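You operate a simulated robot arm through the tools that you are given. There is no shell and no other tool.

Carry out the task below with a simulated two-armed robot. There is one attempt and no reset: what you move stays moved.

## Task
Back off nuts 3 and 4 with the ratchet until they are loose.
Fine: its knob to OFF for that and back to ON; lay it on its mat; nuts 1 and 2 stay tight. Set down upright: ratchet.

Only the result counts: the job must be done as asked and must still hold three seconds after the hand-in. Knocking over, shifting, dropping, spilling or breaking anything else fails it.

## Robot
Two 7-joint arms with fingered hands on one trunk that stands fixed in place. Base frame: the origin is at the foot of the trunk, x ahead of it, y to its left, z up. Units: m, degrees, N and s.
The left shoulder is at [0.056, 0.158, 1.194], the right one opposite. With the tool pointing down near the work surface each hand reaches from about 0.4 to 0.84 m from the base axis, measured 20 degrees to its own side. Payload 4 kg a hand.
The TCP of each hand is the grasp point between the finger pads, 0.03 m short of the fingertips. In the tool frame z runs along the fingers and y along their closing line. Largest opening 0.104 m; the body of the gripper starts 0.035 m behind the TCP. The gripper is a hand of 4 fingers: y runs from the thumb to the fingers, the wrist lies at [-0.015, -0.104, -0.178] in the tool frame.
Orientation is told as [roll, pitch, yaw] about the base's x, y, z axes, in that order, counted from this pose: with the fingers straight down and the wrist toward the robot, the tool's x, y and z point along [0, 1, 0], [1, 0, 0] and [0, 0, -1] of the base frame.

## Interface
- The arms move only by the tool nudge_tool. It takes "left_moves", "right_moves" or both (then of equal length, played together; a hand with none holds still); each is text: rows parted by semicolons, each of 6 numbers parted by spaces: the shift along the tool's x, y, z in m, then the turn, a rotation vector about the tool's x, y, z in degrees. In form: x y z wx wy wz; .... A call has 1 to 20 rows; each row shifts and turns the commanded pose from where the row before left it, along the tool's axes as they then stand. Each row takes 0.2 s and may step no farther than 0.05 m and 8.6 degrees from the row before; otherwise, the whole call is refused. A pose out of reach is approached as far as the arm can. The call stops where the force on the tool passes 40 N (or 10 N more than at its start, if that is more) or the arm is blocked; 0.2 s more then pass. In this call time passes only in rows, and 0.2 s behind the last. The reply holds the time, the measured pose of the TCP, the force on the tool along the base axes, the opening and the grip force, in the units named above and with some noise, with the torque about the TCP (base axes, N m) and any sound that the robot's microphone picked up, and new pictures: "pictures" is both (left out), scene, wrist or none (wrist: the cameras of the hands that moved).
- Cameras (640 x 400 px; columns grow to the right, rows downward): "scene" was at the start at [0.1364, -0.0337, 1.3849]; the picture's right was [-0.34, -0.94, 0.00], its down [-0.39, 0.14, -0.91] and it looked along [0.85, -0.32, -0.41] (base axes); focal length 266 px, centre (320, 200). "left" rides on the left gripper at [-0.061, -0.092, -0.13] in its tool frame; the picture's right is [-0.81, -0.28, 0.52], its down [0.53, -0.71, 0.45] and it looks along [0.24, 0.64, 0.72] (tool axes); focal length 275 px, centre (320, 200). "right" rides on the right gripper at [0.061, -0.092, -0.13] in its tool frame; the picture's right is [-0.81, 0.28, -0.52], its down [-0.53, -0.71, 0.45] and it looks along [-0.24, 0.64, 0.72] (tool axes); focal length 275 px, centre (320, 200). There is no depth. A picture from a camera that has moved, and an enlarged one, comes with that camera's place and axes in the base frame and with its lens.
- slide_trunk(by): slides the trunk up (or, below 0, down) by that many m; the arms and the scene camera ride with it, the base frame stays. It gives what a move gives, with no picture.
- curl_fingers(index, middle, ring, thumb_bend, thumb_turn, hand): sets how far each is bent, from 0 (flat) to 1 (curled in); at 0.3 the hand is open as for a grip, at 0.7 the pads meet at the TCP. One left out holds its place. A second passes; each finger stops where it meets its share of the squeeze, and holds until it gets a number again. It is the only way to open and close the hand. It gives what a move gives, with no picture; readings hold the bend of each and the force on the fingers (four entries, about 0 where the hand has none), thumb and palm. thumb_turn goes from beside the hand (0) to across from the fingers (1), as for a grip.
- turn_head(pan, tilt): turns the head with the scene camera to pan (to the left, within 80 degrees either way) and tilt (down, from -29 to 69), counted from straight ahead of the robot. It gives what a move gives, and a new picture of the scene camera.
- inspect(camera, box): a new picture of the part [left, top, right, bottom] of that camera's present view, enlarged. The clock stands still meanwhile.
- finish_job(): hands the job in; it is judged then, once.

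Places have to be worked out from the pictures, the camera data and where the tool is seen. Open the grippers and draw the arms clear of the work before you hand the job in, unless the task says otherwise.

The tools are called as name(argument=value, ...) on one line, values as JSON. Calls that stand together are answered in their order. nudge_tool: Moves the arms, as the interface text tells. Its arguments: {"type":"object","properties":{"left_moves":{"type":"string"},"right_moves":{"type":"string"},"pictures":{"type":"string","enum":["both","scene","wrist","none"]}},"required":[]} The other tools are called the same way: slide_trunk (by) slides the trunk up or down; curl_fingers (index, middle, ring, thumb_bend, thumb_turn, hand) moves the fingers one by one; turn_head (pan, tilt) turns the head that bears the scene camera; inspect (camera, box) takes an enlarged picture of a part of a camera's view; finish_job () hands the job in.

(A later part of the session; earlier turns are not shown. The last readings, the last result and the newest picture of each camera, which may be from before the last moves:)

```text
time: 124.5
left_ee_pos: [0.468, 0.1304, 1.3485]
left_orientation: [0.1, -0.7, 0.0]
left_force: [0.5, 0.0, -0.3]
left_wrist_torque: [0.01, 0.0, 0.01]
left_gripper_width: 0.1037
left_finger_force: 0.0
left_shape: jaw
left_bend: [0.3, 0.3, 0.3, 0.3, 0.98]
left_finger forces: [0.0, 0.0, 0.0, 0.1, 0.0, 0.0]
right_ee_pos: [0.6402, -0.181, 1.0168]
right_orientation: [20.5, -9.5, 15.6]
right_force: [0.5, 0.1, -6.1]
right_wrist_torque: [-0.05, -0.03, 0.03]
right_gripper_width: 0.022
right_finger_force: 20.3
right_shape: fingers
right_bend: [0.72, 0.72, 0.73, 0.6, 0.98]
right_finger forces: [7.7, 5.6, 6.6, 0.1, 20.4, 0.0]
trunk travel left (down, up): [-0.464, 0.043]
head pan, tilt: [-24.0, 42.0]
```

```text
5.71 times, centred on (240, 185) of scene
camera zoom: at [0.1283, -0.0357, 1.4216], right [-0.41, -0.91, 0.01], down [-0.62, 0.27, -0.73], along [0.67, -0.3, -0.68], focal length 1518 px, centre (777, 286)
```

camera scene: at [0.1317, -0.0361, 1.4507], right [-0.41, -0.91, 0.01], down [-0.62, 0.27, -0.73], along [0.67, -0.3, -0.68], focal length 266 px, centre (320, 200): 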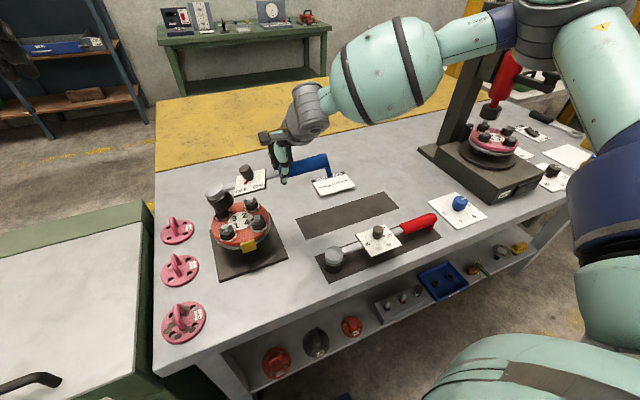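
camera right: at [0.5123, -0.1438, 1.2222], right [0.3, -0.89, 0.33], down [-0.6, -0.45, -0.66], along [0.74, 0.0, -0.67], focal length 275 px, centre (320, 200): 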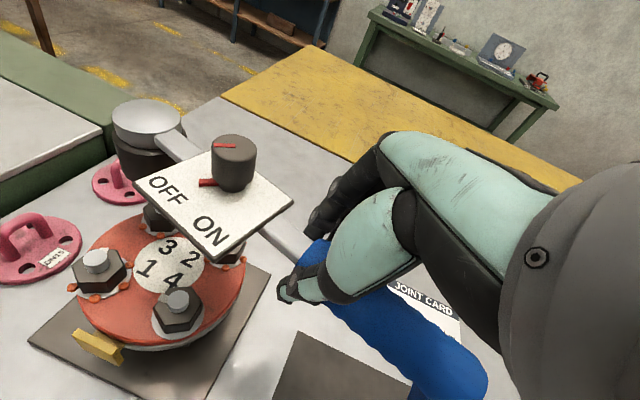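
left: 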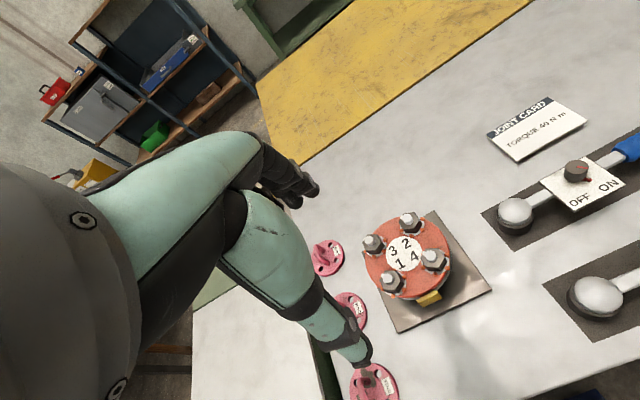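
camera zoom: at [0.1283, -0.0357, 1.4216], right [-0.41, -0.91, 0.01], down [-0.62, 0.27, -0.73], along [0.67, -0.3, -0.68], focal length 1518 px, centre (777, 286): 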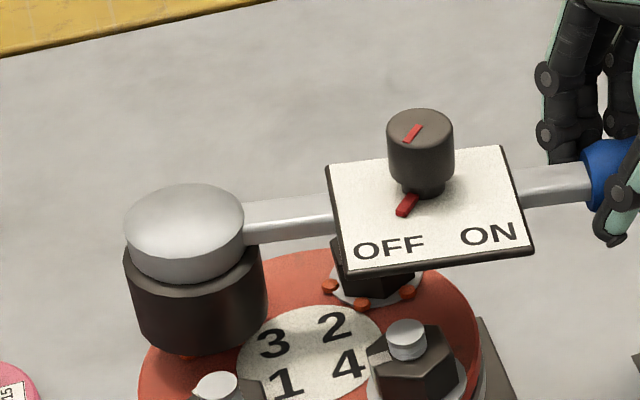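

Smooth, no limits. I continue the stroke another 16°.

nudge_tool(right_moves="-0.0048 0.0111 0.0002 1.38 0.66 -3.7; -0.0048 0.0111 0.0002 1.38 0.66 -3.7", pictures="none")

nudge_tool(right_moves="-0.0048 0.0111 0.0002 1.38 0.66 -3.7; -0.0048 0.0111 0.0002 1.38 0.66 -3.7", pictures="none")

inspect(camera="left", box=[410, 140, 490, 220])

inspect(camera="scene", box=[200, 150, 280, 220])

```text
time: 125.1
left_ee_pos: [0.4691, 0.1295, 1.3476]
left_orientation: [0.1, -0.7, 0.0]
left_force: [-0.5, 0.4, 0.2]
left_wrist_torque: [0.03, 0.0, 0.0]
left_gripper_width: 0.1042
left_finger_force: 0.1
left_shape: jaw
left_bend: [0.3, 0.3, 0.3, 0.3, 0.98]
left_finger forces: [0.0, 0.0, 0.0, 0.0, 0.0, 0.0]
right_ee_pos: [0.652, -0.1872, 1.0254]
right_orientation: [20.4, -9.6, 23.6]
right_force: [0.2, -1.0, -7.5]
right_wrist_torque: [-0.23, -0.05, 0.0]
right_gripper_width: 0.0218
right_finger_force: 20.0
right_shape: fingers
right_bend: [0.72, 0.72, 0.73, 0.6, 0.98]
right_finger forces: [7.4, 5.4, 7.0, 0.1, 20.1, 0.0]
right hand out of reach, approached as far as the arm can: row 2
trunk travel left (down, up): [-0.464, 0.043]
head pan, tilt: [-24.0, 42.0]
```

```text
time: 125.7
left_ee_pos: [0.4687, 0.1299, 1.3478]
left_orientation: [0.1, -0.6, 0.0]
left_force: [-0.5, 0.2, 1.1]
left_wrist_torque: [0.02, 0.0, 0.0]
left_gripper_width: 0.1039
left_finger_force: 0.0
left_shape: jaw
left_bend: [0.3, 0.3, 0.3, 0.3, 0.98]
left_finger forces: [0.1, 0.0, 0.0, 0.1, 0.0, 0.1]
right_ee_pos: [0.6532, -0.1926, 1.0427]
right_orientation: [20.4, -9.6, 31.6]
right_force: [0.1, 0.8, -6.7]
right_wrist_torque: [-0.22, -0.09, -0.04]
right_gripper_width: 0.0217
right_finger_force: 20.5
right_shape: fingers
right_bend: [0.72, 0.72, 0.73, 0.6, 0.98]
right_finger forces: [7.6, 5.5, 7.0, 0.0, 20.2, 0.1]
right hand out of reach, approached as far as the arm can: row 1, 2
trunk travel left (down, up): [-0.464, 0.043]
head pan, tilt: [-24.0, 42.0]
```

```text
5.00 times, centred on (450, 180) of left
camera zoom: at [0.3755, 0.0696, 1.4768], right [-0.27, -0.81, -0.52], down [-0.71, 0.53, -0.46], along [0.65, 0.25, -0.72], focal length 1376 px, centre (-330, 300)
```

zoom: 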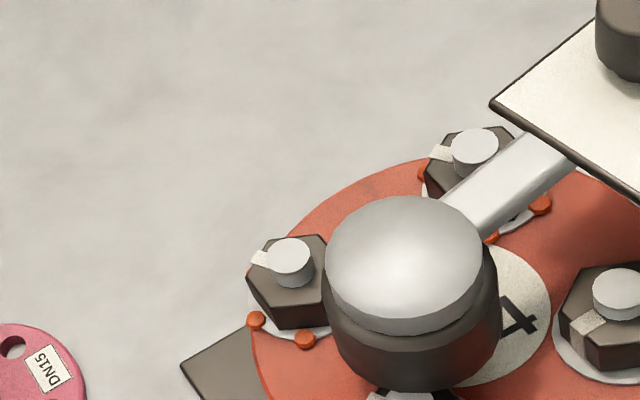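

```text
5.71 times, centred on (240, 185) of scene
camera zoom: at [0.1282, -0.0363, 1.4216], right [-0.41, -0.91, 0.01], down [-0.62, 0.27, -0.73], along [0.67, -0.3, -0.68], focal length 1518 px, centre (777, 286)
```

zoom: 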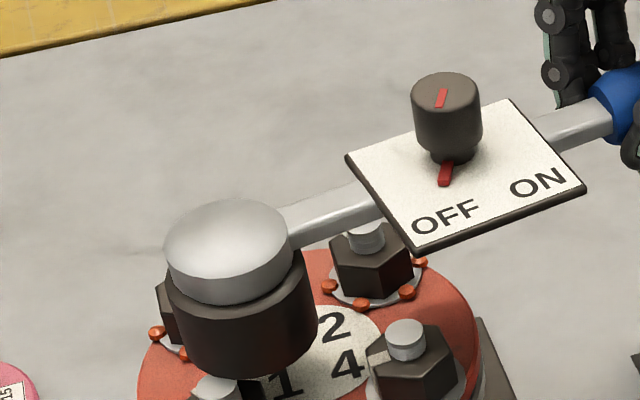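

The arm hit its limit and the socket rose off nut 3 and slid beside it. I lift at once to avoid touching nut 1.

slide_trunk(by=0.04)

inspect(camera="left", box=[390, 160, 520, 270])

inspect(camera="scene", box=[190, 150, 300, 240])

```text
time: 126.5
left_ee_pos: [0.4682, 0.13, 1.3875]
left_orientation: [0.1, -0.7, 0.1]
left_force: [-0.4, 0.0, -0.2]
left_wrist_torque: [0.02, 0.01, 0.02]
left_gripper_width: 0.1041
left_finger_force: 0.0
left_shape: jaw
left_bend: [0.3, 0.3, 0.3, 0.3, 0.98]
left_finger forces: [0.0, 0.1, 0.1, 0.0, 0.1, 0.0]
right_ee_pos: [0.6535, -0.1927, 1.0825]
right_orientation: [20.6, -9.6, 31.7]
right_force: [0.0, 0.0, -7.1]
right_wrist_torque: [-0.27, -0.13, 0.01]
right_gripper_width: 0.0218
right_finger_force: 20.3
right_shape: fingers
right_bend: [0.72, 0.72, 0.73, 0.6, 0.98]
right_finger forces: [7.2, 5.5, 7.6, 0.0, 20.2, 0.0]
trunk travel left (down, up): [-0.504, 0.003]
head pan, tilt: [-24.0, 42.0]
```

```text
3.64 times, centred on (455, 215) of left
camera zoom: at [0.3752, 0.0698, 1.5162], right [-0.27, -0.81, -0.52], down [-0.71, 0.53, -0.46], along [0.65, 0.25, -0.72], focal length 1001 px, centre (-171, 146)
```

zoom: 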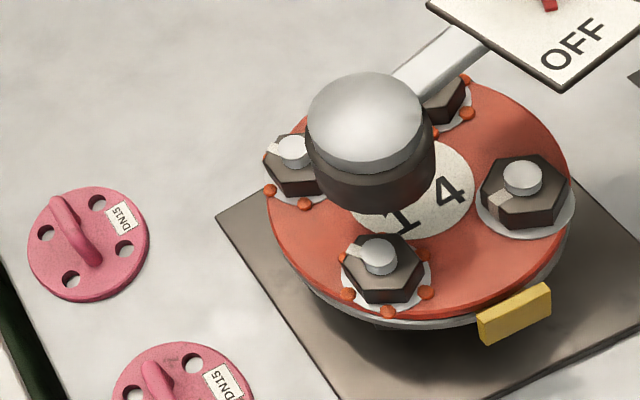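

```text
4.44 times, centred on (245, 195) of scene
camera zoom: at [0.1284, -0.036, 1.461], right [-0.41, -0.91, 0.01], down [-0.62, 0.27, -0.73], along [0.67, -0.3, -0.68], focal length 1181 px, centre (653, 222)
```

zoom: 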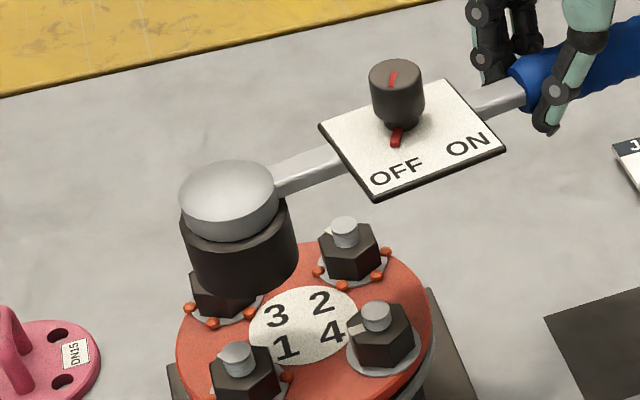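

Nut 4's mark confirms it turned about 45-50°, nut 3 has not turned yet. With this posture the usable yaw for nut 3 is below ~19°, so I swing the handle back clockwise in the air to yaw about -5° to get a full stroke.

nudge_tool(right_moves="0.0081 -0.0161 0.0001 -2.07 -0.99 5.54; 0.0081 -0.0161 0.0001 -2.07 -0.99 5.54; 0.0081 -0.0161 0.0001 -2.07 -0.99 5.54; 0.0081 -0.0161 0.0001 -2.07 -0.99 5.54; 0.0081 -0.0161 0.0001 -2.07 -0.99 5.54; 0.0081 -0.0161 0.0001 -2.07 -0.99 5.54", pictures="scene")

inspect(camera="scene", box=[190, 150, 300, 240])

inspect(camera="left", box=[390, 140, 520, 250])

```text
time: 127.9
left_ee_pos: [0.4682, 0.1306, 1.3864]
left_orientation: [0.0, -0.7, 0.1]
left_force: [-0.1, -0.5, 0.3]
left_wrist_torque: [0.01, 0.03, 0.0]
left_gripper_width: 0.104
left_finger_force: 0.0
left_shape: jaw
left_bend: [0.3, 0.3, 0.3, 0.3, 0.98]
left_finger forces: [0.1, 0.0, 0.0, 0.0, 0.0, 0.0]
right_ee_pos: [0.5478, -0.1772, 1.0861]
right_orientation: [20.5, -9.6, -4.5]
right_force: [0.4, 0.0, -7.7]
right_wrist_torque: [-0.26, 0.06, -0.02]
right_gripper_width: 0.0217
right_finger_force: 20.1
right_shape: fingers
right_bend: [0.72, 0.72, 0.73, 0.6, 0.98]
right_finger forces: [7.3, 5.6, 7.2, 0.0, 20.0, 0.0]
trunk travel left (down, up): [-0.504, 0.003]
head pan, tilt: [-24.0, 42.0]
camera scene: at [0.1283, -0.0353, 1.4606], right [-0.41, -0.91, 0.01], down [-0.62, 0.27, -0.73], along [0.67, -0.3, -0.68], focal length 266 px, centre (320, 200)
```

scene: 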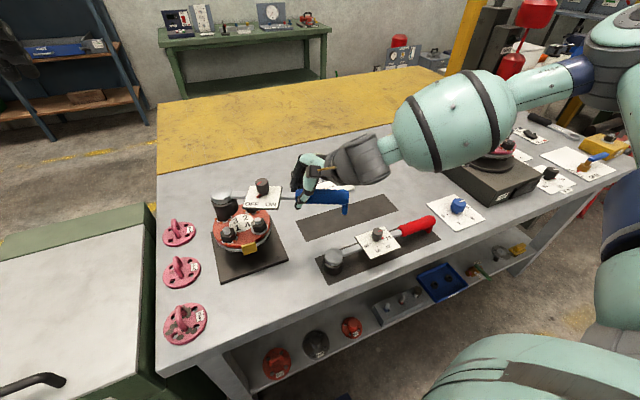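

```text
4.44 times, centred on (245, 195) of scene
camera zoom: at [0.1283, -0.0353, 1.4606], right [-0.41, -0.91, 0.01], down [-0.62, 0.27, -0.73], along [0.67, -0.3, -0.68], focal length 1181 px, centre (653, 222)
```

zoom: 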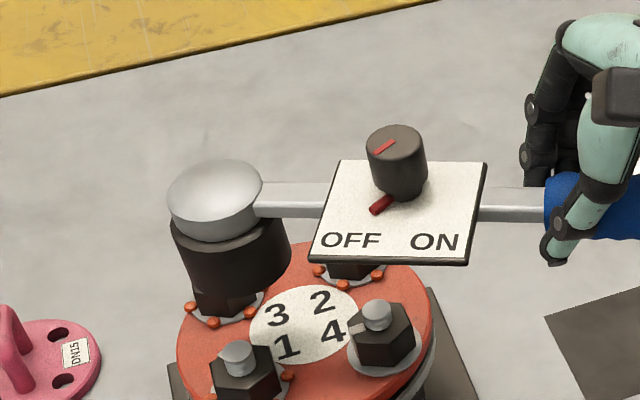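

```text
3.64 times, centred on (455, 195) of left
camera zoom: at [0.3754, 0.0706, 1.5157], right [-0.27, -0.81, -0.52], down [-0.71, 0.53, -0.46], along [0.65, 0.24, -0.72], focal length 1001 px, centre (-171, 218)
```

zoom: 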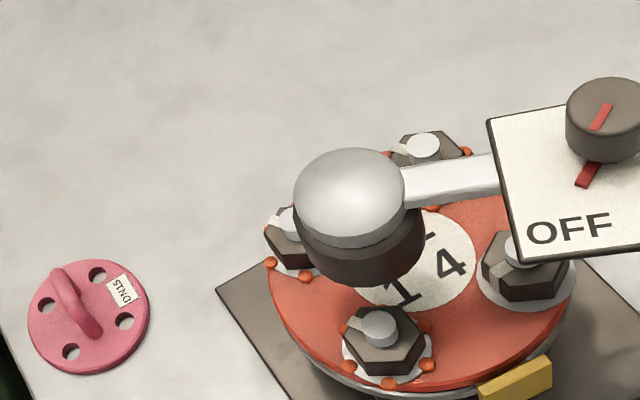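

No limit. Head measured at (0.613, -0.017, 1.075); nut 1 at (0.590, -0.004) puts nut 3 at about (0.663, -0.004). I move the head (+50, +13) mm.

nudge_tool(right_moves="0.0065 0.0243 0.0068 0 0 0; 0.0065 0.0243 0.0068 0 0 0", pictures="none")

inspect(camera="scene", box=[200, 150, 280, 220])

inspect(camera="left", box=[390, 120, 510, 220])

```text
time: 128.5
left_ee_pos: [0.4701, 0.1312, 1.3868]
left_orientation: [-0.1, -0.6, 0.0]
left_force: [0.1, 0.0, 0.7]
left_wrist_torque: [-0.02, 0.01, -0.01]
left_gripper_width: 0.104
left_finger_force: 0.0
left_shape: jaw
left_bend: [0.3, 0.3, 0.3, 0.3, 0.98]
left_finger forces: [0.1, 0.0, 0.0, 0.1, 0.0, 0.1]
right_ee_pos: [0.5983, -0.1618, 1.0842]
right_orientation: [20.5, -9.7, -4.5]
right_force: [0.6, 0.8, -6.6]
right_wrist_torque: [-0.26, 0.05, 0.02]
right_gripper_width: 0.0221
right_finger_force: 20.6
right_shape: fingers
right_bend: [0.72, 0.72, 0.73, 0.6, 0.98]
right_finger forces: [7.0, 5.4, 7.8, 0.1, 20.0, 0.0]
trunk travel left (down, up): [-0.504, 0.003]
head pan, tilt: [-24.0, 42.0]
```

```text
5.71 times, centred on (240, 185) of scene
camera zoom: at [0.1302, -0.0347, 1.4604], right [-0.41, -0.91, 0.01], down [-0.62, 0.27, -0.73], along [0.67, -0.3, -0.68], focal length 1518 px, centre (777, 286)
```

zoom: 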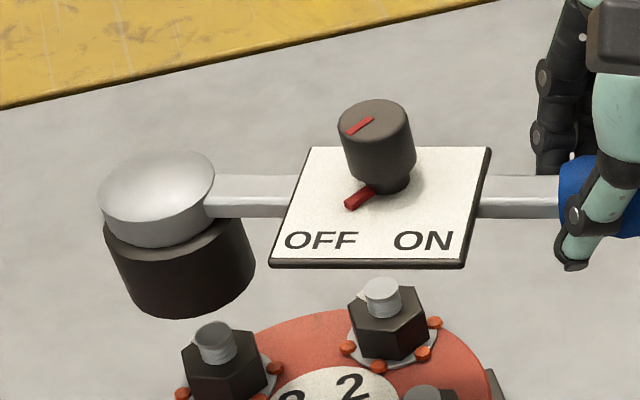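

```text
4.00 times, centred on (450, 170) of left
camera zoom: at [0.3773, 0.0712, 1.5151], right [-0.27, -0.81, -0.52], down [-0.71, 0.53, -0.46], along [0.65, 0.24, -0.72], focal length 1101 px, centre (-200, 320)
```

zoom: 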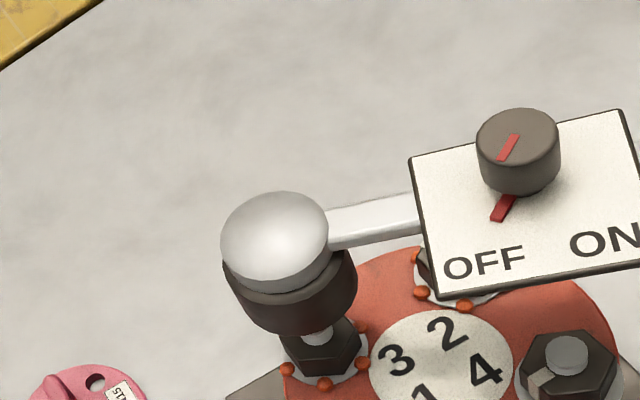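

Aligned within a couple of mm. I nudge +2 mm in x, lower 4 cm with the trunk, and check.

nudge_tool(right_moves="-0.0009 0.0021 0 0 0 0", pictures="none")

slide_trunk(by=-0.04)

inspect(camera="scene", box=[200, 150, 280, 220])

inspect(camera="left", box=[390, 120, 510, 220])

```text
time: 128.9
left_ee_pos: [0.4677, 0.1299, 1.3872]
left_orientation: [0.1, -0.8, 0.1]
left_force: [0.4, 0.1, 0.1]
left_wrist_torque: [-0.01, 0.01, 0.0]
left_gripper_width: 0.1038
left_finger_force: 0.2
left_shape: jaw
left_bend: [0.3, 0.3, 0.3, 0.3, 0.98]
left_finger forces: [0.0, 0.0, 0.0, 0.0, 0.0, 0.0]
right_ee_pos: [0.6001, -0.166, 1.0836]
right_orientation: [20.6, -9.6, -4.5]
right_force: [-1.3, -0.6, -7.2]
right_wrist_torque: [-0.29, 0.08, 0.05]
right_gripper_width: 0.0218
right_finger_force: 20.5
right_shape: fingers
right_bend: [0.72, 0.72, 0.73, 0.6, 0.98]
right_finger forces: [7.3, 5.5, 7.4, 0.0, 19.9, 0.0]
trunk travel left (down, up): [-0.504, 0.003]
head pan, tilt: [-24.0, 42.0]
```

```text
time: 129.8
left_ee_pos: [0.4681, 0.1305, 1.3479]
left_orientation: [0.1, -0.8, 0.0]
left_force: [-0.9, 0.2, 0.1]
left_wrist_torque: [0.01, 0.0, 0.0]
left_gripper_width: 0.1039
left_finger_force: 0.1
left_shape: jaw
left_bend: [0.3, 0.3, 0.3, 0.3, 0.98]
left_finger forces: [0.0, 0.0, 0.0, 0.0, 0.0, 0.0]
right_ee_pos: [0.6007, -0.1639, 1.0447]
right_orientation: [20.5, -9.5, -4.6]
right_force: [0.8, -1.0, -6.5]
right_wrist_torque: [-0.24, 0.07, -0.01]
right_gripper_width: 0.022
right_finger_force: 20.1
right_shape: fingers
right_bend: [0.72, 0.72, 0.73, 0.6, 0.98]
right_finger forces: [7.5, 5.5, 7.2, 0.0, 19.9, 0.0]
trunk travel left (down, up): [-0.464, 0.043]
head pan, tilt: [-24.0, 42.0]
```

```text
5.71 times, centred on (240, 185) of scene
camera zoom: at [0.1283, -0.0358, 1.4212], right [-0.41, -0.91, 0.01], down [-0.62, 0.27, -0.73], along [0.67, -0.3, -0.68], focal length 1518 px, centre (777, 286)
```

zoom: 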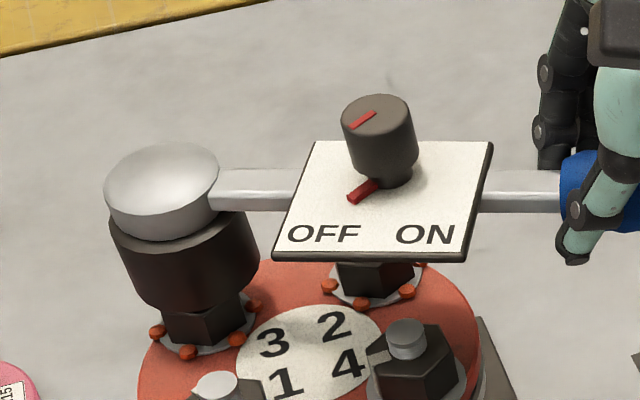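

```text
4.00 times, centred on (450, 170) of left
camera zoom: at [0.3758, 0.0701, 1.4764], right [-0.27, -0.81, -0.52], down [-0.71, 0.53, -0.46], along [0.65, 0.25, -0.72], focal length 1101 px, centre (-200, 320)
```

zoom: 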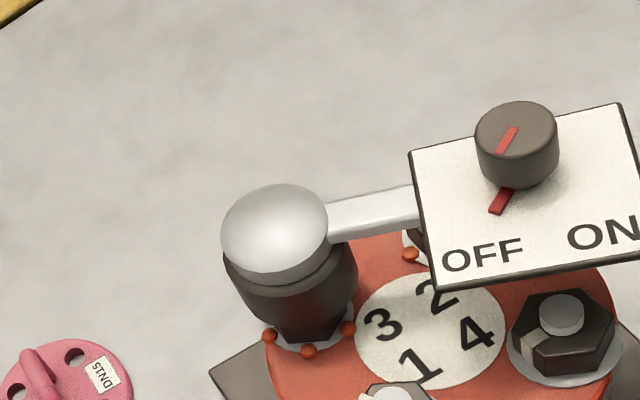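

Good line-up. I lower with the arm in 5 mm steps to seat.

nudge_tool(right_moves="-0.0017 -0.0008 0.0046 0 0 0; -0.0017 -0.0008 0.0046 0 0 0; -0.0017 -0.0008 0.0046 0 0 0", pictures="none")

nudge_tool(right_moves="-0.0017 -0.0008 0.0046 0 0 0; -0.0017 -0.0008 0.0046 0 0 0", pictures="none")

inspect(camera="scene", box=[200, 150, 280, 220])

inspect(camera="left", box=[390, 120, 510, 220])

```text
time: 130.6
left_ee_pos: [0.467, 0.1312, 1.3478]
left_orientation: [0.1, -0.6, 0.0]
left_force: [-0.3, -0.5, -0.4]
left_wrist_torque: [0.0, 0.03, 0.0]
left_gripper_width: 0.1037
left_finger_force: 0.0
left_shape: jaw
left_bend: [0.3, 0.3, 0.3, 0.3, 0.98]
left_finger forces: [0.0, 0.1, 0.0, 0.0, 0.0, 0.1]
right_ee_pos: [0.5995, -0.1653, 1.0291]
right_orientation: [20.6, -9.6, -4.6]
right_force: [0.3, -0.5, -7.1]
right_wrist_torque: [-0.29, 0.08, -0.03]
right_gripper_width: 0.0219
right_finger_force: 20.1
right_shape: fingers
right_bend: [0.72, 0.72, 0.73, 0.6, 0.98]
right_finger forces: [7.5, 5.5, 7.2, 0.1, 20.0, 0.0]
trunk travel left (down, up): [-0.464, 0.043]
head pan, tilt: [-24.0, 42.0]
```

```text
time: 131.2
left_ee_pos: [0.4666, 0.1305, 1.3478]
left_orientation: [0.1, -0.7, 0.0]
left_force: [-0.8, -0.1, 0.8]
left_wrist_torque: [0.01, 0.01, 0.0]
left_gripper_width: 0.1038
left_finger_force: 0.2
left_shape: jaw
left_bend: [0.3, 0.3, 0.3, 0.3, 0.98]
left_finger forces: [0.1, 0.0, 0.0, 0.0, 0.0, 0.0]
right_ee_pos: [0.6008, -0.1646, 1.0219]
right_orientation: [20.5, -9.6, -4.5]
right_force: [-0.5, 0.0, -8.4]
right_wrist_torque: [-0.25, 0.07, 0.01]
right_gripper_width: 0.0219
right_finger_force: 20.4
right_shape: fingers
right_bend: [0.72, 0.72, 0.73, 0.6, 0.98]
right_finger forces: [7.6, 5.5, 7.2, 0.1, 20.0, 0.0]
trunk travel left (down, up): [-0.464, 0.043]
head pan, tilt: [-24.0, 42.0]
```

```text
5.71 times, centred on (240, 185) of scene
camera zoom: at [0.1279, -0.036, 1.4216], right [-0.41, -0.91, 0.01], down [-0.62, 0.27, -0.73], along [0.67, -0.3, -0.68], focal length 1518 px, centre (777, 286)
```

zoom: 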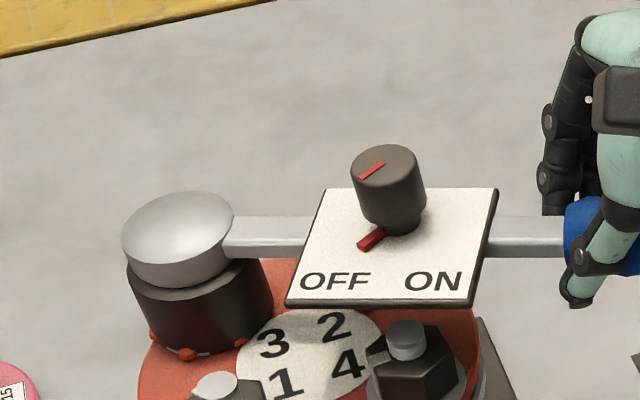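

```text
4.00 times, centred on (450, 170) of left
camera zoom: at [0.3753, 0.0699, 1.4768], right [-0.27, -0.81, -0.52], down [-0.71, 0.53, -0.46], along [0.65, 0.25, -0.72], focal length 1101 px, centre (-200, 320)
```

zoom: 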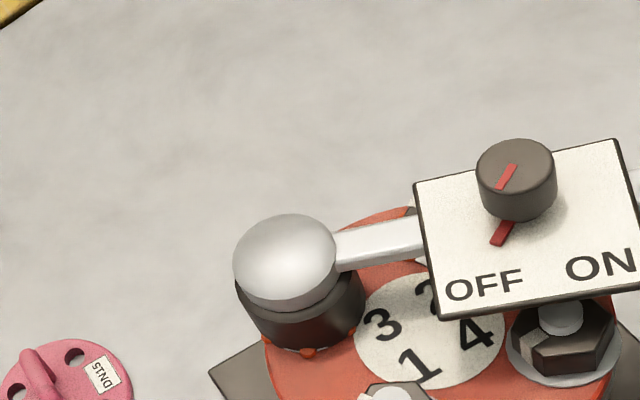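

The socket is down around nut 3. I press 3 mm more and make a 20° counter-clockwise stroke inside the reachable window.

nudge_tool(right_moves="-0.001 -0.0005 0.003 0 0 0; -0.0037 0.0114 0.0007 1.38 0.66 -3.7; -0.0037 0.0114 0.0007 1.38 0.66 -3.7; -0.0037 0.0114 0.0007 1.38 0.66 -3.7", pictures="none")

nudge_tool(right_moves="-0.0037 0.0114 0.0007 1.38 0.66 -3.7; -0.0037 0.0114 0.0007 1.38 0.66 -3.7", pictures="none")

inspect(camera="scene", box=[200, 150, 280, 220])

inspect(camera="left", box=[390, 120, 510, 220])

```text
time: 132.2
left_ee_pos: [0.4678, 0.1292, 1.348]
left_orientation: [0.2, -0.7, 0.0]
left_force: [-0.2, 0.7, 0.1]
left_wrist_torque: [-0.05, -0.05, 0.03]
left_gripper_width: 0.1041
left_finger_force: 0.1
left_shape: jaw
left_bend: [0.3, 0.3, 0.3, 0.3, 0.98]
left_finger forces: [0.0, 0.0, 0.0, 0.0, 0.0, 0.0]
right_ee_pos: [0.6344, -0.1731, 1.0172]
right_orientation: [20.5, -9.6, 7.8]
right_force: [-3.0, -0.5, -7.0]
right_wrist_torque: [-0.09, 0.18, 0.09]
right_gripper_width: 0.022
right_finger_force: 19.0
right_shape: fingers
right_bend: [0.72, 0.72, 0.73, 0.6, 0.97]
right_finger forces: [7.1, 5.1, 5.5, 0.0, 20.2, 0.0]
trunk travel left (down, up): [-0.464, 0.043]
head pan, tilt: [-24.0, 42.0]
```

```text
time: 132.8
left_ee_pos: [0.4686, 0.1304, 1.3475]
left_orientation: [0.2, -0.6, 0.0]
left_force: [0.6, -0.4, 0.0]
left_wrist_torque: [-0.03, -0.01, 0.01]
left_gripper_width: 0.1036
left_finger_force: 0.0
left_shape: jaw
left_bend: [0.3, 0.3, 0.3, 0.3, 0.98]
left_finger forces: [0.0, 0.0, 0.1, 0.0, 0.0, 0.0]
right_ee_pos: [0.6562, -0.1781, 1.0209]
right_orientation: [20.4, -9.6, 15.7]
right_force: [-1.4, 0.2, -6.5]
right_wrist_torque: [-0.2, 0.04, -0.05]
right_gripper_width: 0.0223
right_finger_force: 19.9
right_shape: fingers
right_bend: [0.72, 0.72, 0.73, 0.6, 0.97]
right_finger forces: [8.8, 5.6, 5.4, 0.0, 20.2, 0.0]
right hand out of reach, approached as far as the arm can: row 2
trunk travel left (down, up): [-0.464, 0.043]
head pan, tilt: [-24.0, 42.0]
```

```text
5.71 times, centred on (240, 185) of scene
camera zoom: at [0.1287, -0.0361, 1.4215], right [-0.41, -0.91, 0.01], down [-0.62, 0.27, -0.73], along [0.67, -0.3, -0.68], focal length 1518 px, centre (777, 286)
```

zoom: 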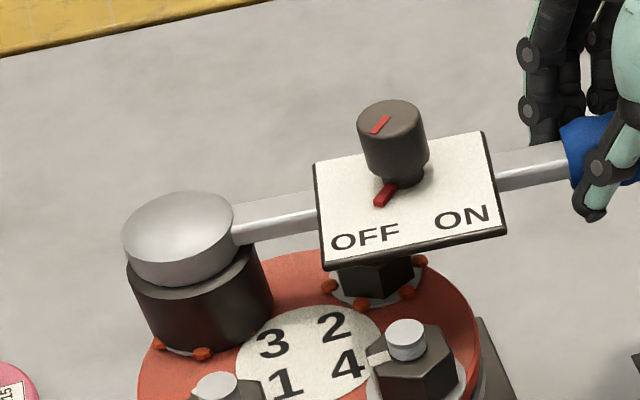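

```text
4.00 times, centred on (450, 170) of left
camera zoom: at [0.3762, 0.0697, 1.4765], right [-0.27, -0.81, -0.52], down [-0.71, 0.53, -0.46], along [0.65, 0.25, -0.72], focal length 1101 px, centre (-200, 320)
```

zoom: 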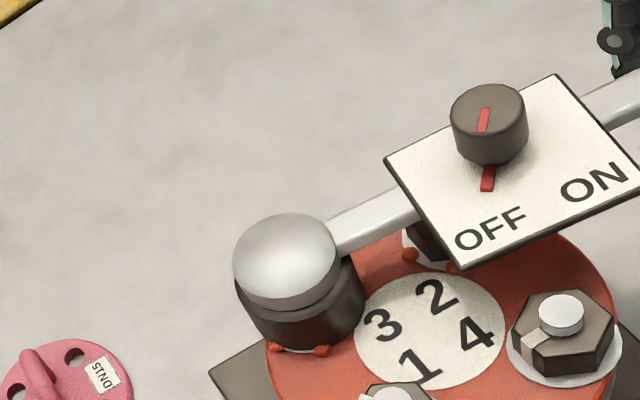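

The orange dots around nut 3 have shifted about 15° counter-clockwise and I felt about 3 N: nut 3 is turning with the ratchet. I swing back clockwise on the nut (ratcheting) for another stroke.

nudge_tool(right_moves="0.0044 -0.0112 -0.0003 -1.38 -0.66 3.7; 0.0044 -0.0112 -0.0003 -1.38 -0.66 3.7; 0.0044 -0.0112 -0.0003 -1.38 -0.66 3.7", pictures="none")

nudge_tool(right_moves="0.0044 -0.0112 -0.0003 -1.38 -0.66 3.7; 0.0044 -0.0112 -0.0003 -1.38 -0.66 3.7; 0.0044 -0.0112 -0.0003 -1.38 -0.66 3.7", pictures="none")

inspect(camera="scene", box=[200, 150, 280, 220])

inspect(camera="left", box=[390, 120, 510, 220])

```text
time: 133.6
left_ee_pos: [0.467, 0.1305, 1.3485]
left_orientation: [0.1, -0.7, 0.0]
left_force: [-0.2, -0.2, 0.0]
left_wrist_torque: [0.01, -0.01, 0.02]
left_gripper_width: 0.1039
left_finger_force: 0.1
left_shape: jaw
left_bend: [0.3, 0.3, 0.3, 0.3, 0.98]
left_finger forces: [0.0, 0.0, 0.0, 0.1, 0.0, 0.0]
right_ee_pos: [0.6194, -0.1752, 1.0237]
right_orientation: [20.4, -9.6, 3.5]
right_force: [0.0, 1.4, -6.3]
right_wrist_torque: [-0.18, 0.02, 0.11]
right_gripper_width: 0.0219
right_finger_force: 20.1
right_shape: fingers
right_bend: [0.72, 0.72, 0.73, 0.6, 0.98]
right_finger forces: [7.2, 5.9, 6.9, 0.1, 19.9, 0.0]
trunk travel left (down, up): [-0.464, 0.043]
head pan, tilt: [-24.0, 42.0]
```

```text
time: 134.3
left_ee_pos: [0.4686, 0.131, 1.347]
left_orientation: [-0.1, -0.7, 0.0]
left_force: [0.7, 0.3, 0.1]
left_wrist_torque: [-0.02, 0.01, 0.0]
left_gripper_width: 0.1038
left_finger_force: 0.1
left_shape: jaw
left_bend: [0.3, 0.3, 0.3, 0.3, 0.98]
left_finger forces: [0.0, 0.0, 0.0, 0.1, 0.0, 0.1]
right_ee_pos: [0.5839, -0.1616, 1.0234]
right_orientation: [20.6, -9.8, -8.6]
right_force: [2.6, 6.8, -8.4]
right_wrist_torque: [-0.02, -0.03, 0.09]
right_gripper_width: 0.0222
right_finger_force: 19.3
right_shape: fingers
right_bend: [0.72, 0.72, 0.73, 0.6, 0.98]
right_finger forces: [8.0, 5.6, 6.7, 0.0, 19.2, 0.1]
trunk travel left (down, up): [-0.464, 0.043]
head pan, tilt: [-24.0, 42.0]
```

```text
5.71 times, centred on (240, 185) of scene
camera zoom: at [0.1283, -0.0351, 1.4216], right [-0.41, -0.91, 0.01], down [-0.62, 0.27, -0.73], along [0.67, -0.3, -0.68], focal length 1518 px, centre (777, 286)
```

zoom: 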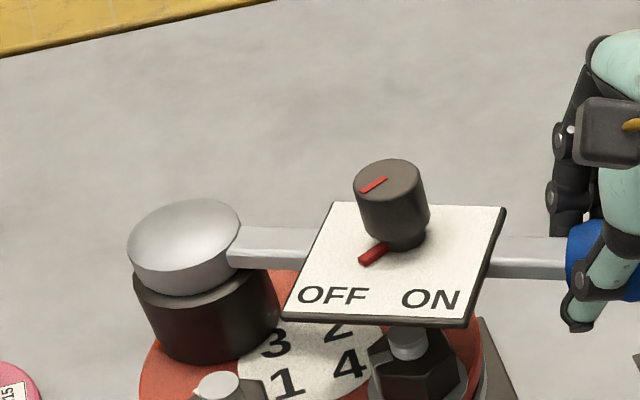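

```text
4.00 times, centred on (450, 170) of left
camera zoom: at [0.3757, 0.0708, 1.4766], right [-0.27, -0.81, -0.52], down [-0.71, 0.53, -0.46], along [0.65, 0.24, -0.72], focal length 1101 px, centre (-200, 320)
```

zoom: 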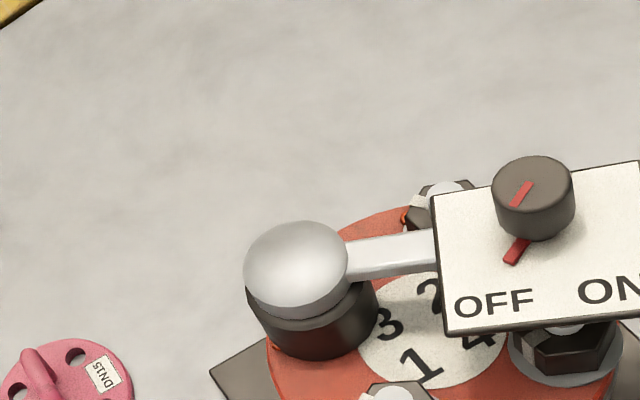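

A side load of about 7 N built up because the hand drifted from the true circle. I correct by about (+5, +3) mm, press down 5 mm, and check.

nudge_tool(right_moves="0.0016 0.0025 0.001 0 0 0; 0 0.0017 0.0057 0 0 0", pictures="none")

inspect(camera="scene", box=[200, 150, 280, 220])

```text
time: 134.9
left_ee_pos: [0.4675, 0.1304, 1.3484]
left_orientation: [0.0, -0.7, 0.0]
left_force: [-0.4, 0.1, -0.6]
left_wrist_torque: [0.01, -0.02, 0.02]
left_gripper_width: 0.1038
left_finger_force: 0.1
left_shape: jaw
left_bend: [0.3, 0.3, 0.3, 0.3, 0.98]
left_finger forces: [0.1, 0.1, 0.0, 0.0, 0.0, 0.1]
right_ee_pos: [0.5886, -0.1589, 1.0167]
right_orientation: [20.5, -9.6, -8.5]
right_force: [-1.0, 1.0, -6.3]
right_wrist_torque: [0.01, 0.05, 0.06]
right_gripper_width: 0.0222
right_finger_force: 20.0
right_shape: fingers
right_bend: [0.72, 0.72, 0.73, 0.6, 0.98]
right_finger forces: [7.9, 5.9, 5.9, 0.0, 20.0, 0.0]
trunk travel left (down, up): [-0.464, 0.043]
head pan, tilt: [-24.0, 42.0]
```

```text
5.71 times, centred on (240, 185) of scene
camera zoom: at [0.1279, -0.0356, 1.4216], right [-0.41, -0.91, 0.01], down [-0.62, 0.27, -0.73], along [0.67, -0.3, -0.68], focal length 1518 px, centre (777, 286)
```

zoom: 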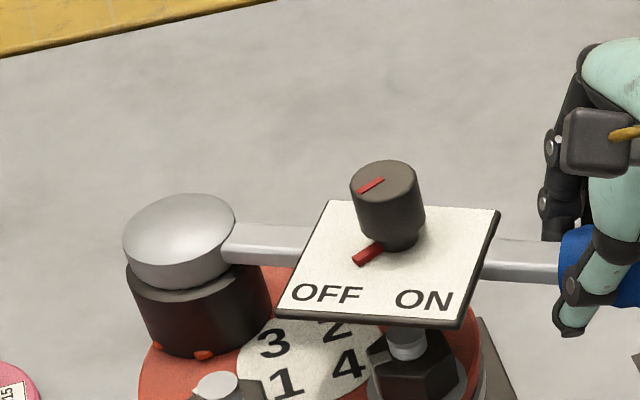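

The dots stayed in place during the return, so the ratchet works. Next counter-clockwise stroke, 22°.

nudge_tool(right_moves="-0.0037 0.0114 0.0007 1.38 0.66 -3.7; -0.0037 0.0114 0.0007 1.38 0.66 -3.7; -0.0037 0.0114 0.0007 1.38 0.66 -3.7; -0.0037 0.0114 0.0007 1.38 0.66 -3.7; -0.0037 0.0114 0.0007 1.38 0.66 -3.7", pictures="none")

inspect(camera="scene", box=[200, 150, 280, 220])

inspect(camera="left", box=[390, 120, 510, 220])

```text
time: 136.2
left_ee_pos: [0.4696, 0.1319, 1.3477]
left_orientation: [0.1, -0.6, 0.0]
left_force: [0.3, -0.3, 0.6]
left_wrist_torque: [0.0, -0.04, -0.02]
left_gripper_width: 0.1038
left_finger_force: 0.1
left_shape: jaw
left_bend: [0.3, 0.3, 0.3, 0.3, 0.98]
left_finger forces: [0.1, 0.1, 0.1, 0.0, 0.0, 0.0]
right_ee_pos: [0.6468, -0.1752, 1.0156]
right_orientation: [20.4, -9.6, 11.7]
right_force: [0.5, 0.2, -6.3]
right_wrist_torque: [-0.05, 0.0, -0.01]
right_gripper_width: 0.022
right_finger_force: 19.6
right_shape: fingers
right_bend: [0.72, 0.72, 0.73, 0.6, 0.98]
right_finger forces: [8.8, 5.8, 5.5, 0.0, 19.7, 0.0]
trunk travel left (down, up): [-0.464, 0.043]
head pan, tilt: [-24.0, 42.0]
```

```text
5.71 times, centred on (240, 185) of scene
camera zoom: at [0.1287, -0.0356, 1.4215], right [-0.41, -0.91, 0.01], down [-0.62, 0.27, -0.73], along [0.67, -0.3, -0.68], focal length 1518 px, centre (777, 286)
```

zoom: 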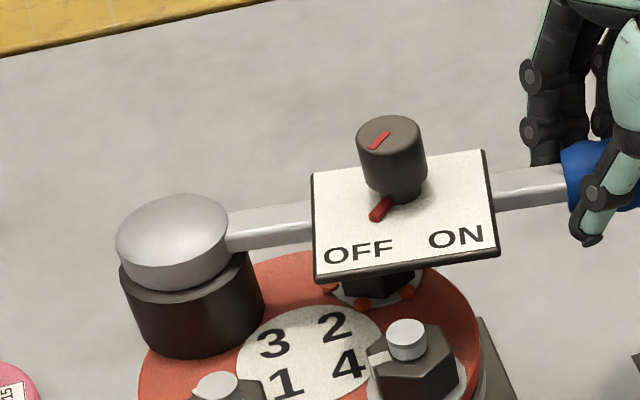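

```text
4.00 times, centred on (450, 170) of left
camera zoom: at [0.3761, 0.0702, 1.4766], right [-0.27, -0.81, -0.52], down [-0.71, 0.53, -0.46], along [0.65, 0.24, -0.72], focal length 1101 px, centre (-200, 320)
```

zoom: 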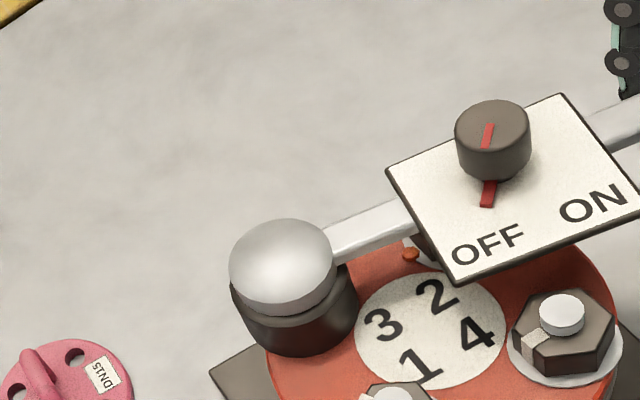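

The dots near nut 3 are no longer visible. For a clear margin (like nut 4's ~50°), I ratchet back and do one more stroke.

nudge_tool(right_moves="0.0044 -0.0112 -0.0003 -1.38 -0.66 3.7; 0.0044 -0.0112 -0.0003 -1.38 -0.66 3.7; 0.0044 -0.0112 -0.0003 -1.38 -0.66 3.7; 0.0044 -0.0112 -0.0003 -1.38 -0.66 3.7; 0.0044 -0.0112 -0.0003 -1.38 -0.66 3.7", pictures="none")

inspect(camera="scene", box=[200, 150, 280, 220])

```text
time: 137.3
left_ee_pos: [0.4678, 0.1298, 1.3472]
left_orientation: [0.1, -0.7, 0.0]
left_force: [-0.7, -0.1, 0.2]
left_wrist_torque: [0.0, -0.01, -0.02]
left_gripper_width: 0.104
left_finger_force: 0.1
left_shape: jaw
left_bend: [0.3, 0.3, 0.3, 0.3, 0.98]
left_finger forces: [0.1, 0.1, 0.1, 0.1, 0.0, 0.0]
right_ee_pos: [0.5903, -0.1602, 1.0149]
right_orientation: [20.4, -9.6, -8.6]
right_force: [-0.8, -1.2, -5.4]
right_wrist_torque: [-0.02, 0.02, 0.07]
right_gripper_width: 0.0221
right_finger_force: 19.6
right_shape: fingers
right_bend: [0.72, 0.72, 0.73, 0.6, 0.98]
right_finger forces: [8.1, 5.8, 6.2, 0.1, 19.9, 0.1]
trunk travel left (down, up): [-0.464, 0.043]
head pan, tilt: [-24.0, 42.0]
```

```text
5.71 times, centred on (240, 185) of scene
camera zoom: at [0.1274, -0.0353, 1.4217], right [-0.41, -0.91, 0.01], down [-0.62, 0.27, -0.73], along [0.67, -0.3, -0.68], focal length 1518 px, centre (777, 286)
```

zoom: 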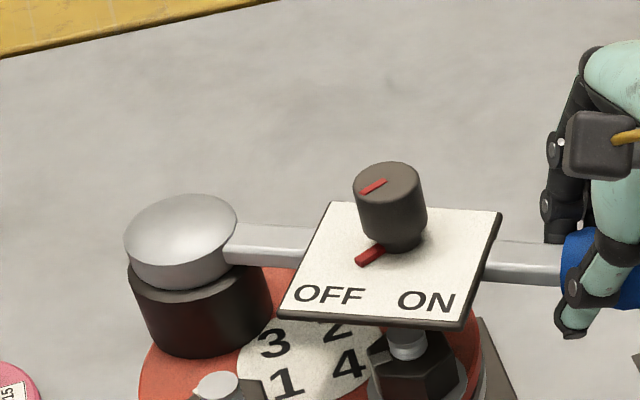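

At the same pose as before, the dots are now gone: nut 3 is off tension. One more stroke for margin.

nudge_tool(right_moves="-0.0037 0.0114 0.0007 1.38 0.66 -3.7; -0.0037 0.0114 0.0007 1.38 0.66 -3.7; -0.0037 0.0114 0.0007 1.38 0.66 -3.7; -0.0037 0.0114 0.0007 1.38 0.66 -3.7; -0.0037 0.0114 0.0007 1.38 0.66 -3.7", pictures="none")

slide_trunk(by=0.043)

inspect(camera="scene", box=[190, 150, 300, 240])

inspect(camera="left", box=[390, 130, 520, 250])

```text
time: 138.6
left_ee_pos: [0.4688, 0.1315, 1.3487]
left_orientation: [0.1, -0.5, -0.1]
left_force: [0.6, 0.3, 0.4]
left_wrist_torque: [0.01, -0.01, 0.0]
left_gripper_width: 0.1037
left_finger_force: 0.0
left_shape: jaw
left_bend: [0.3, 0.3, 0.3, 0.3, 0.98]
left_finger forces: [0.1, 0.1, 0.1, 0.1, 0.0, 0.0]
right_ee_pos: [0.6475, -0.1755, 1.0158]
right_orientation: [20.4, -9.5, 11.6]
right_force: [-0.1, -0.5, -5.5]
right_wrist_torque: [-0.01, -0.03, 0.0]
right_gripper_width: 0.0221
right_finger_force: 20.1
right_shape: fingers
right_bend: [0.72, 0.72, 0.73, 0.6, 0.98]
right_finger forces: [8.9, 6.1, 5.5, 0.0, 19.7, 0.0]
trunk travel left (down, up): [-0.464, 0.043]
head pan, tilt: [-24.0, 42.0]
```

```text
time: 139.4
left_ee_pos: [0.4676, 0.1309, 1.3907]
left_orientation: [0.2, -0.7, 0.0]
left_force: [-0.2, 0.6, -0.6]
left_wrist_torque: [-0.03, -0.01, 0.01]
left_gripper_width: 0.1041
left_finger_force: 0.1
left_shape: jaw
left_bend: [0.3, 0.3, 0.3, 0.3, 0.98]
left_finger forces: [0.0, 0.0, 0.0, 0.0, 0.0, 0.0]
right_ee_pos: [0.6466, -0.1762, 1.0573]
right_orientation: [20.6, -9.6, 11.7]
right_force: [0.7, 0.8, -7.7]
right_wrist_torque: [-0.27, 0.01, 0.02]
right_gripper_width: 0.0222
right_finger_force: 21.2
right_shape: fingers
right_bend: [0.72, 0.73, 0.73, 0.59, 0.98]
right_finger forces: [8.8, 6.0, 7.1, 0.1, 20.5, 0.1]
trunk travel left (down, up): [-0.507, 0.0]
head pan, tilt: [-24.0, 42.0]
```

```text
4.44 times, centred on (245, 195) of scene
camera zoom: at [0.1285, -0.0364, 1.4637], right [-0.41, -0.91, 0.01], down [-0.62, 0.27, -0.73], along [0.67, -0.3, -0.68], focal length 1181 px, centre (653, 222)
```

zoom: 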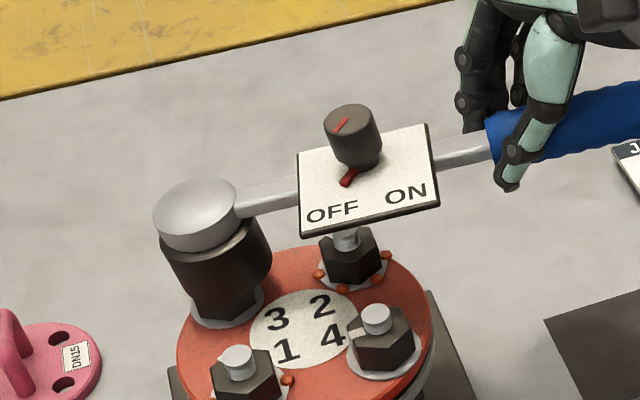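

```text
3.33 times, centred on (455, 190) of left
camera zoom: at [0.3753, 0.0694, 1.5189], right [-0.27, -0.81, -0.52], down [-0.71, 0.53, -0.46], along [0.65, 0.25, -0.72], focal length 918 px, centre (-130, 233)
```

zoom: 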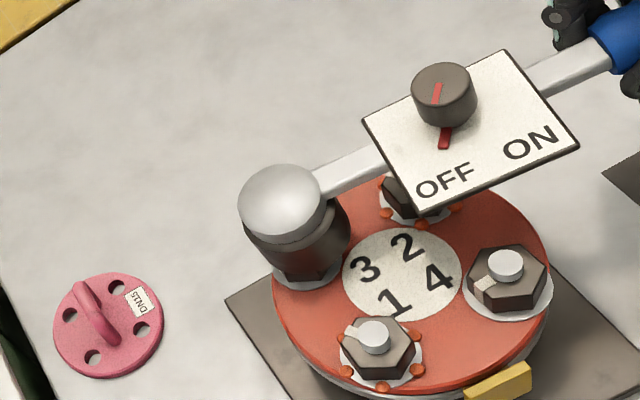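

Nut 3 now shows a bare washer and a turned mark; nuts 1 and 2 still have all their orange dots. I lift the ratchet higher and carry it back over its mat (centre line about x = 0.624, y from -0.20 to -0.52).

nudge_tool(right_moves="0.0104 0.005 -0.0277 0 0 0; 0.0104 0.005 -0.0277 0 0 0; -0.0337 -0.0123 -0.0148 0 0 0; -0.0337 -0.0123 -0.0148 0 0 0; -0.0337 -0.0123 -0.0148 0 0 0; -0.0337 -0.0123 -0.0148 0 0 0; -0.0337 -0.0123 -0.0148 0 0 0; -0.0337 -0.0123 -0.0148 0 0 0")

inspect(camera="scene", box=[270, 110, 430, 240])

```text
time: 141.2
left_ee_pos: [0.4671, 0.1294, 1.3911]
left_orientation: [0.1, -0.7, 0.0]
left_force: [-0.3, 0.2, 0.2]
left_wrist_torque: [0.03, 0.01, 0.03]
left_gripper_width: 0.1037
left_finger_force: 0.1
left_shape: jaw
left_bend: [0.3, 0.3, 0.3, 0.3, 0.98]
left_finger forces: [0.1, 0.0, 0.1, 0.0, 0.0, 0.1]
right_ee_pos: [0.619, -0.4098, 1.1149]
right_orientation: [20.7, -9.7, 11.6]
right_force: [-1.0, -0.3, -6.5]
right_wrist_torque: [-0.27, -0.01, 0.06]
right_gripper_width: 0.0225
right_finger_force: 20.7
right_shape: fingers
right_bend: [0.72, 0.73, 0.73, 0.59, 0.98]
right_finger forces: [8.7, 5.6, 7.2, 0.1, 20.0, 0.0]
trunk travel left (down, up): [-0.507, 0.0]
head pan, tilt: [-24.0, 42.0]
camera scene: at [0.1274, -0.0374, 1.4634], right [-0.41, -0.91, 0.0], down [-0.62, 0.27, -0.73], along [0.67, -0.3, -0.68], focal length 266 px, centre (320, 200)
camera right: at [0.5054, -0.4213, 1.2396], right [0.42, -0.87, 0.24], down [-0.52, -0.45, -0.73], along [0.74, 0.18, -0.64], focal length 275 px, centre (320, 200)
```

scene: 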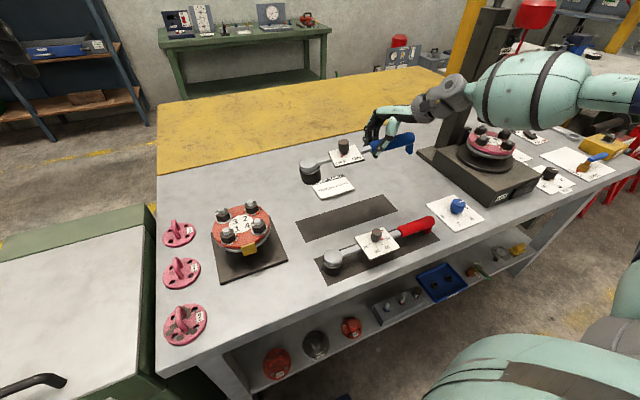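
right: 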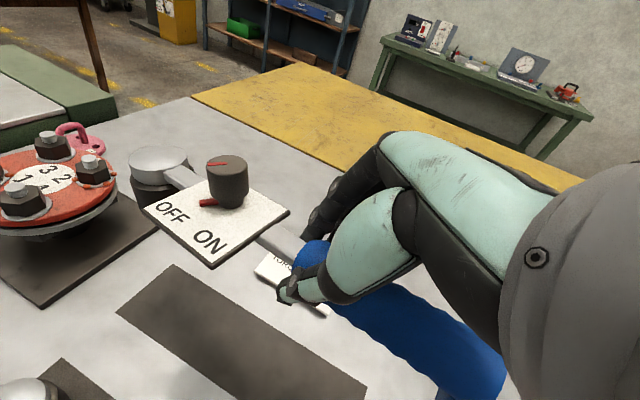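

```text
3.08 times, centred on (350, 175) of scene
camera zoom: at [0.1274, -0.0374, 1.4634], right [-0.41, -0.91, 0.0], down [-0.62, 0.27, -0.73], along [0.67, -0.3, -0.68], focal length 818 px, centre (228, 277)
```

zoom: 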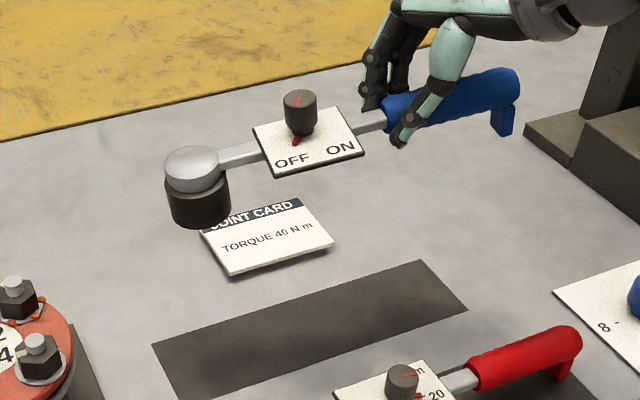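

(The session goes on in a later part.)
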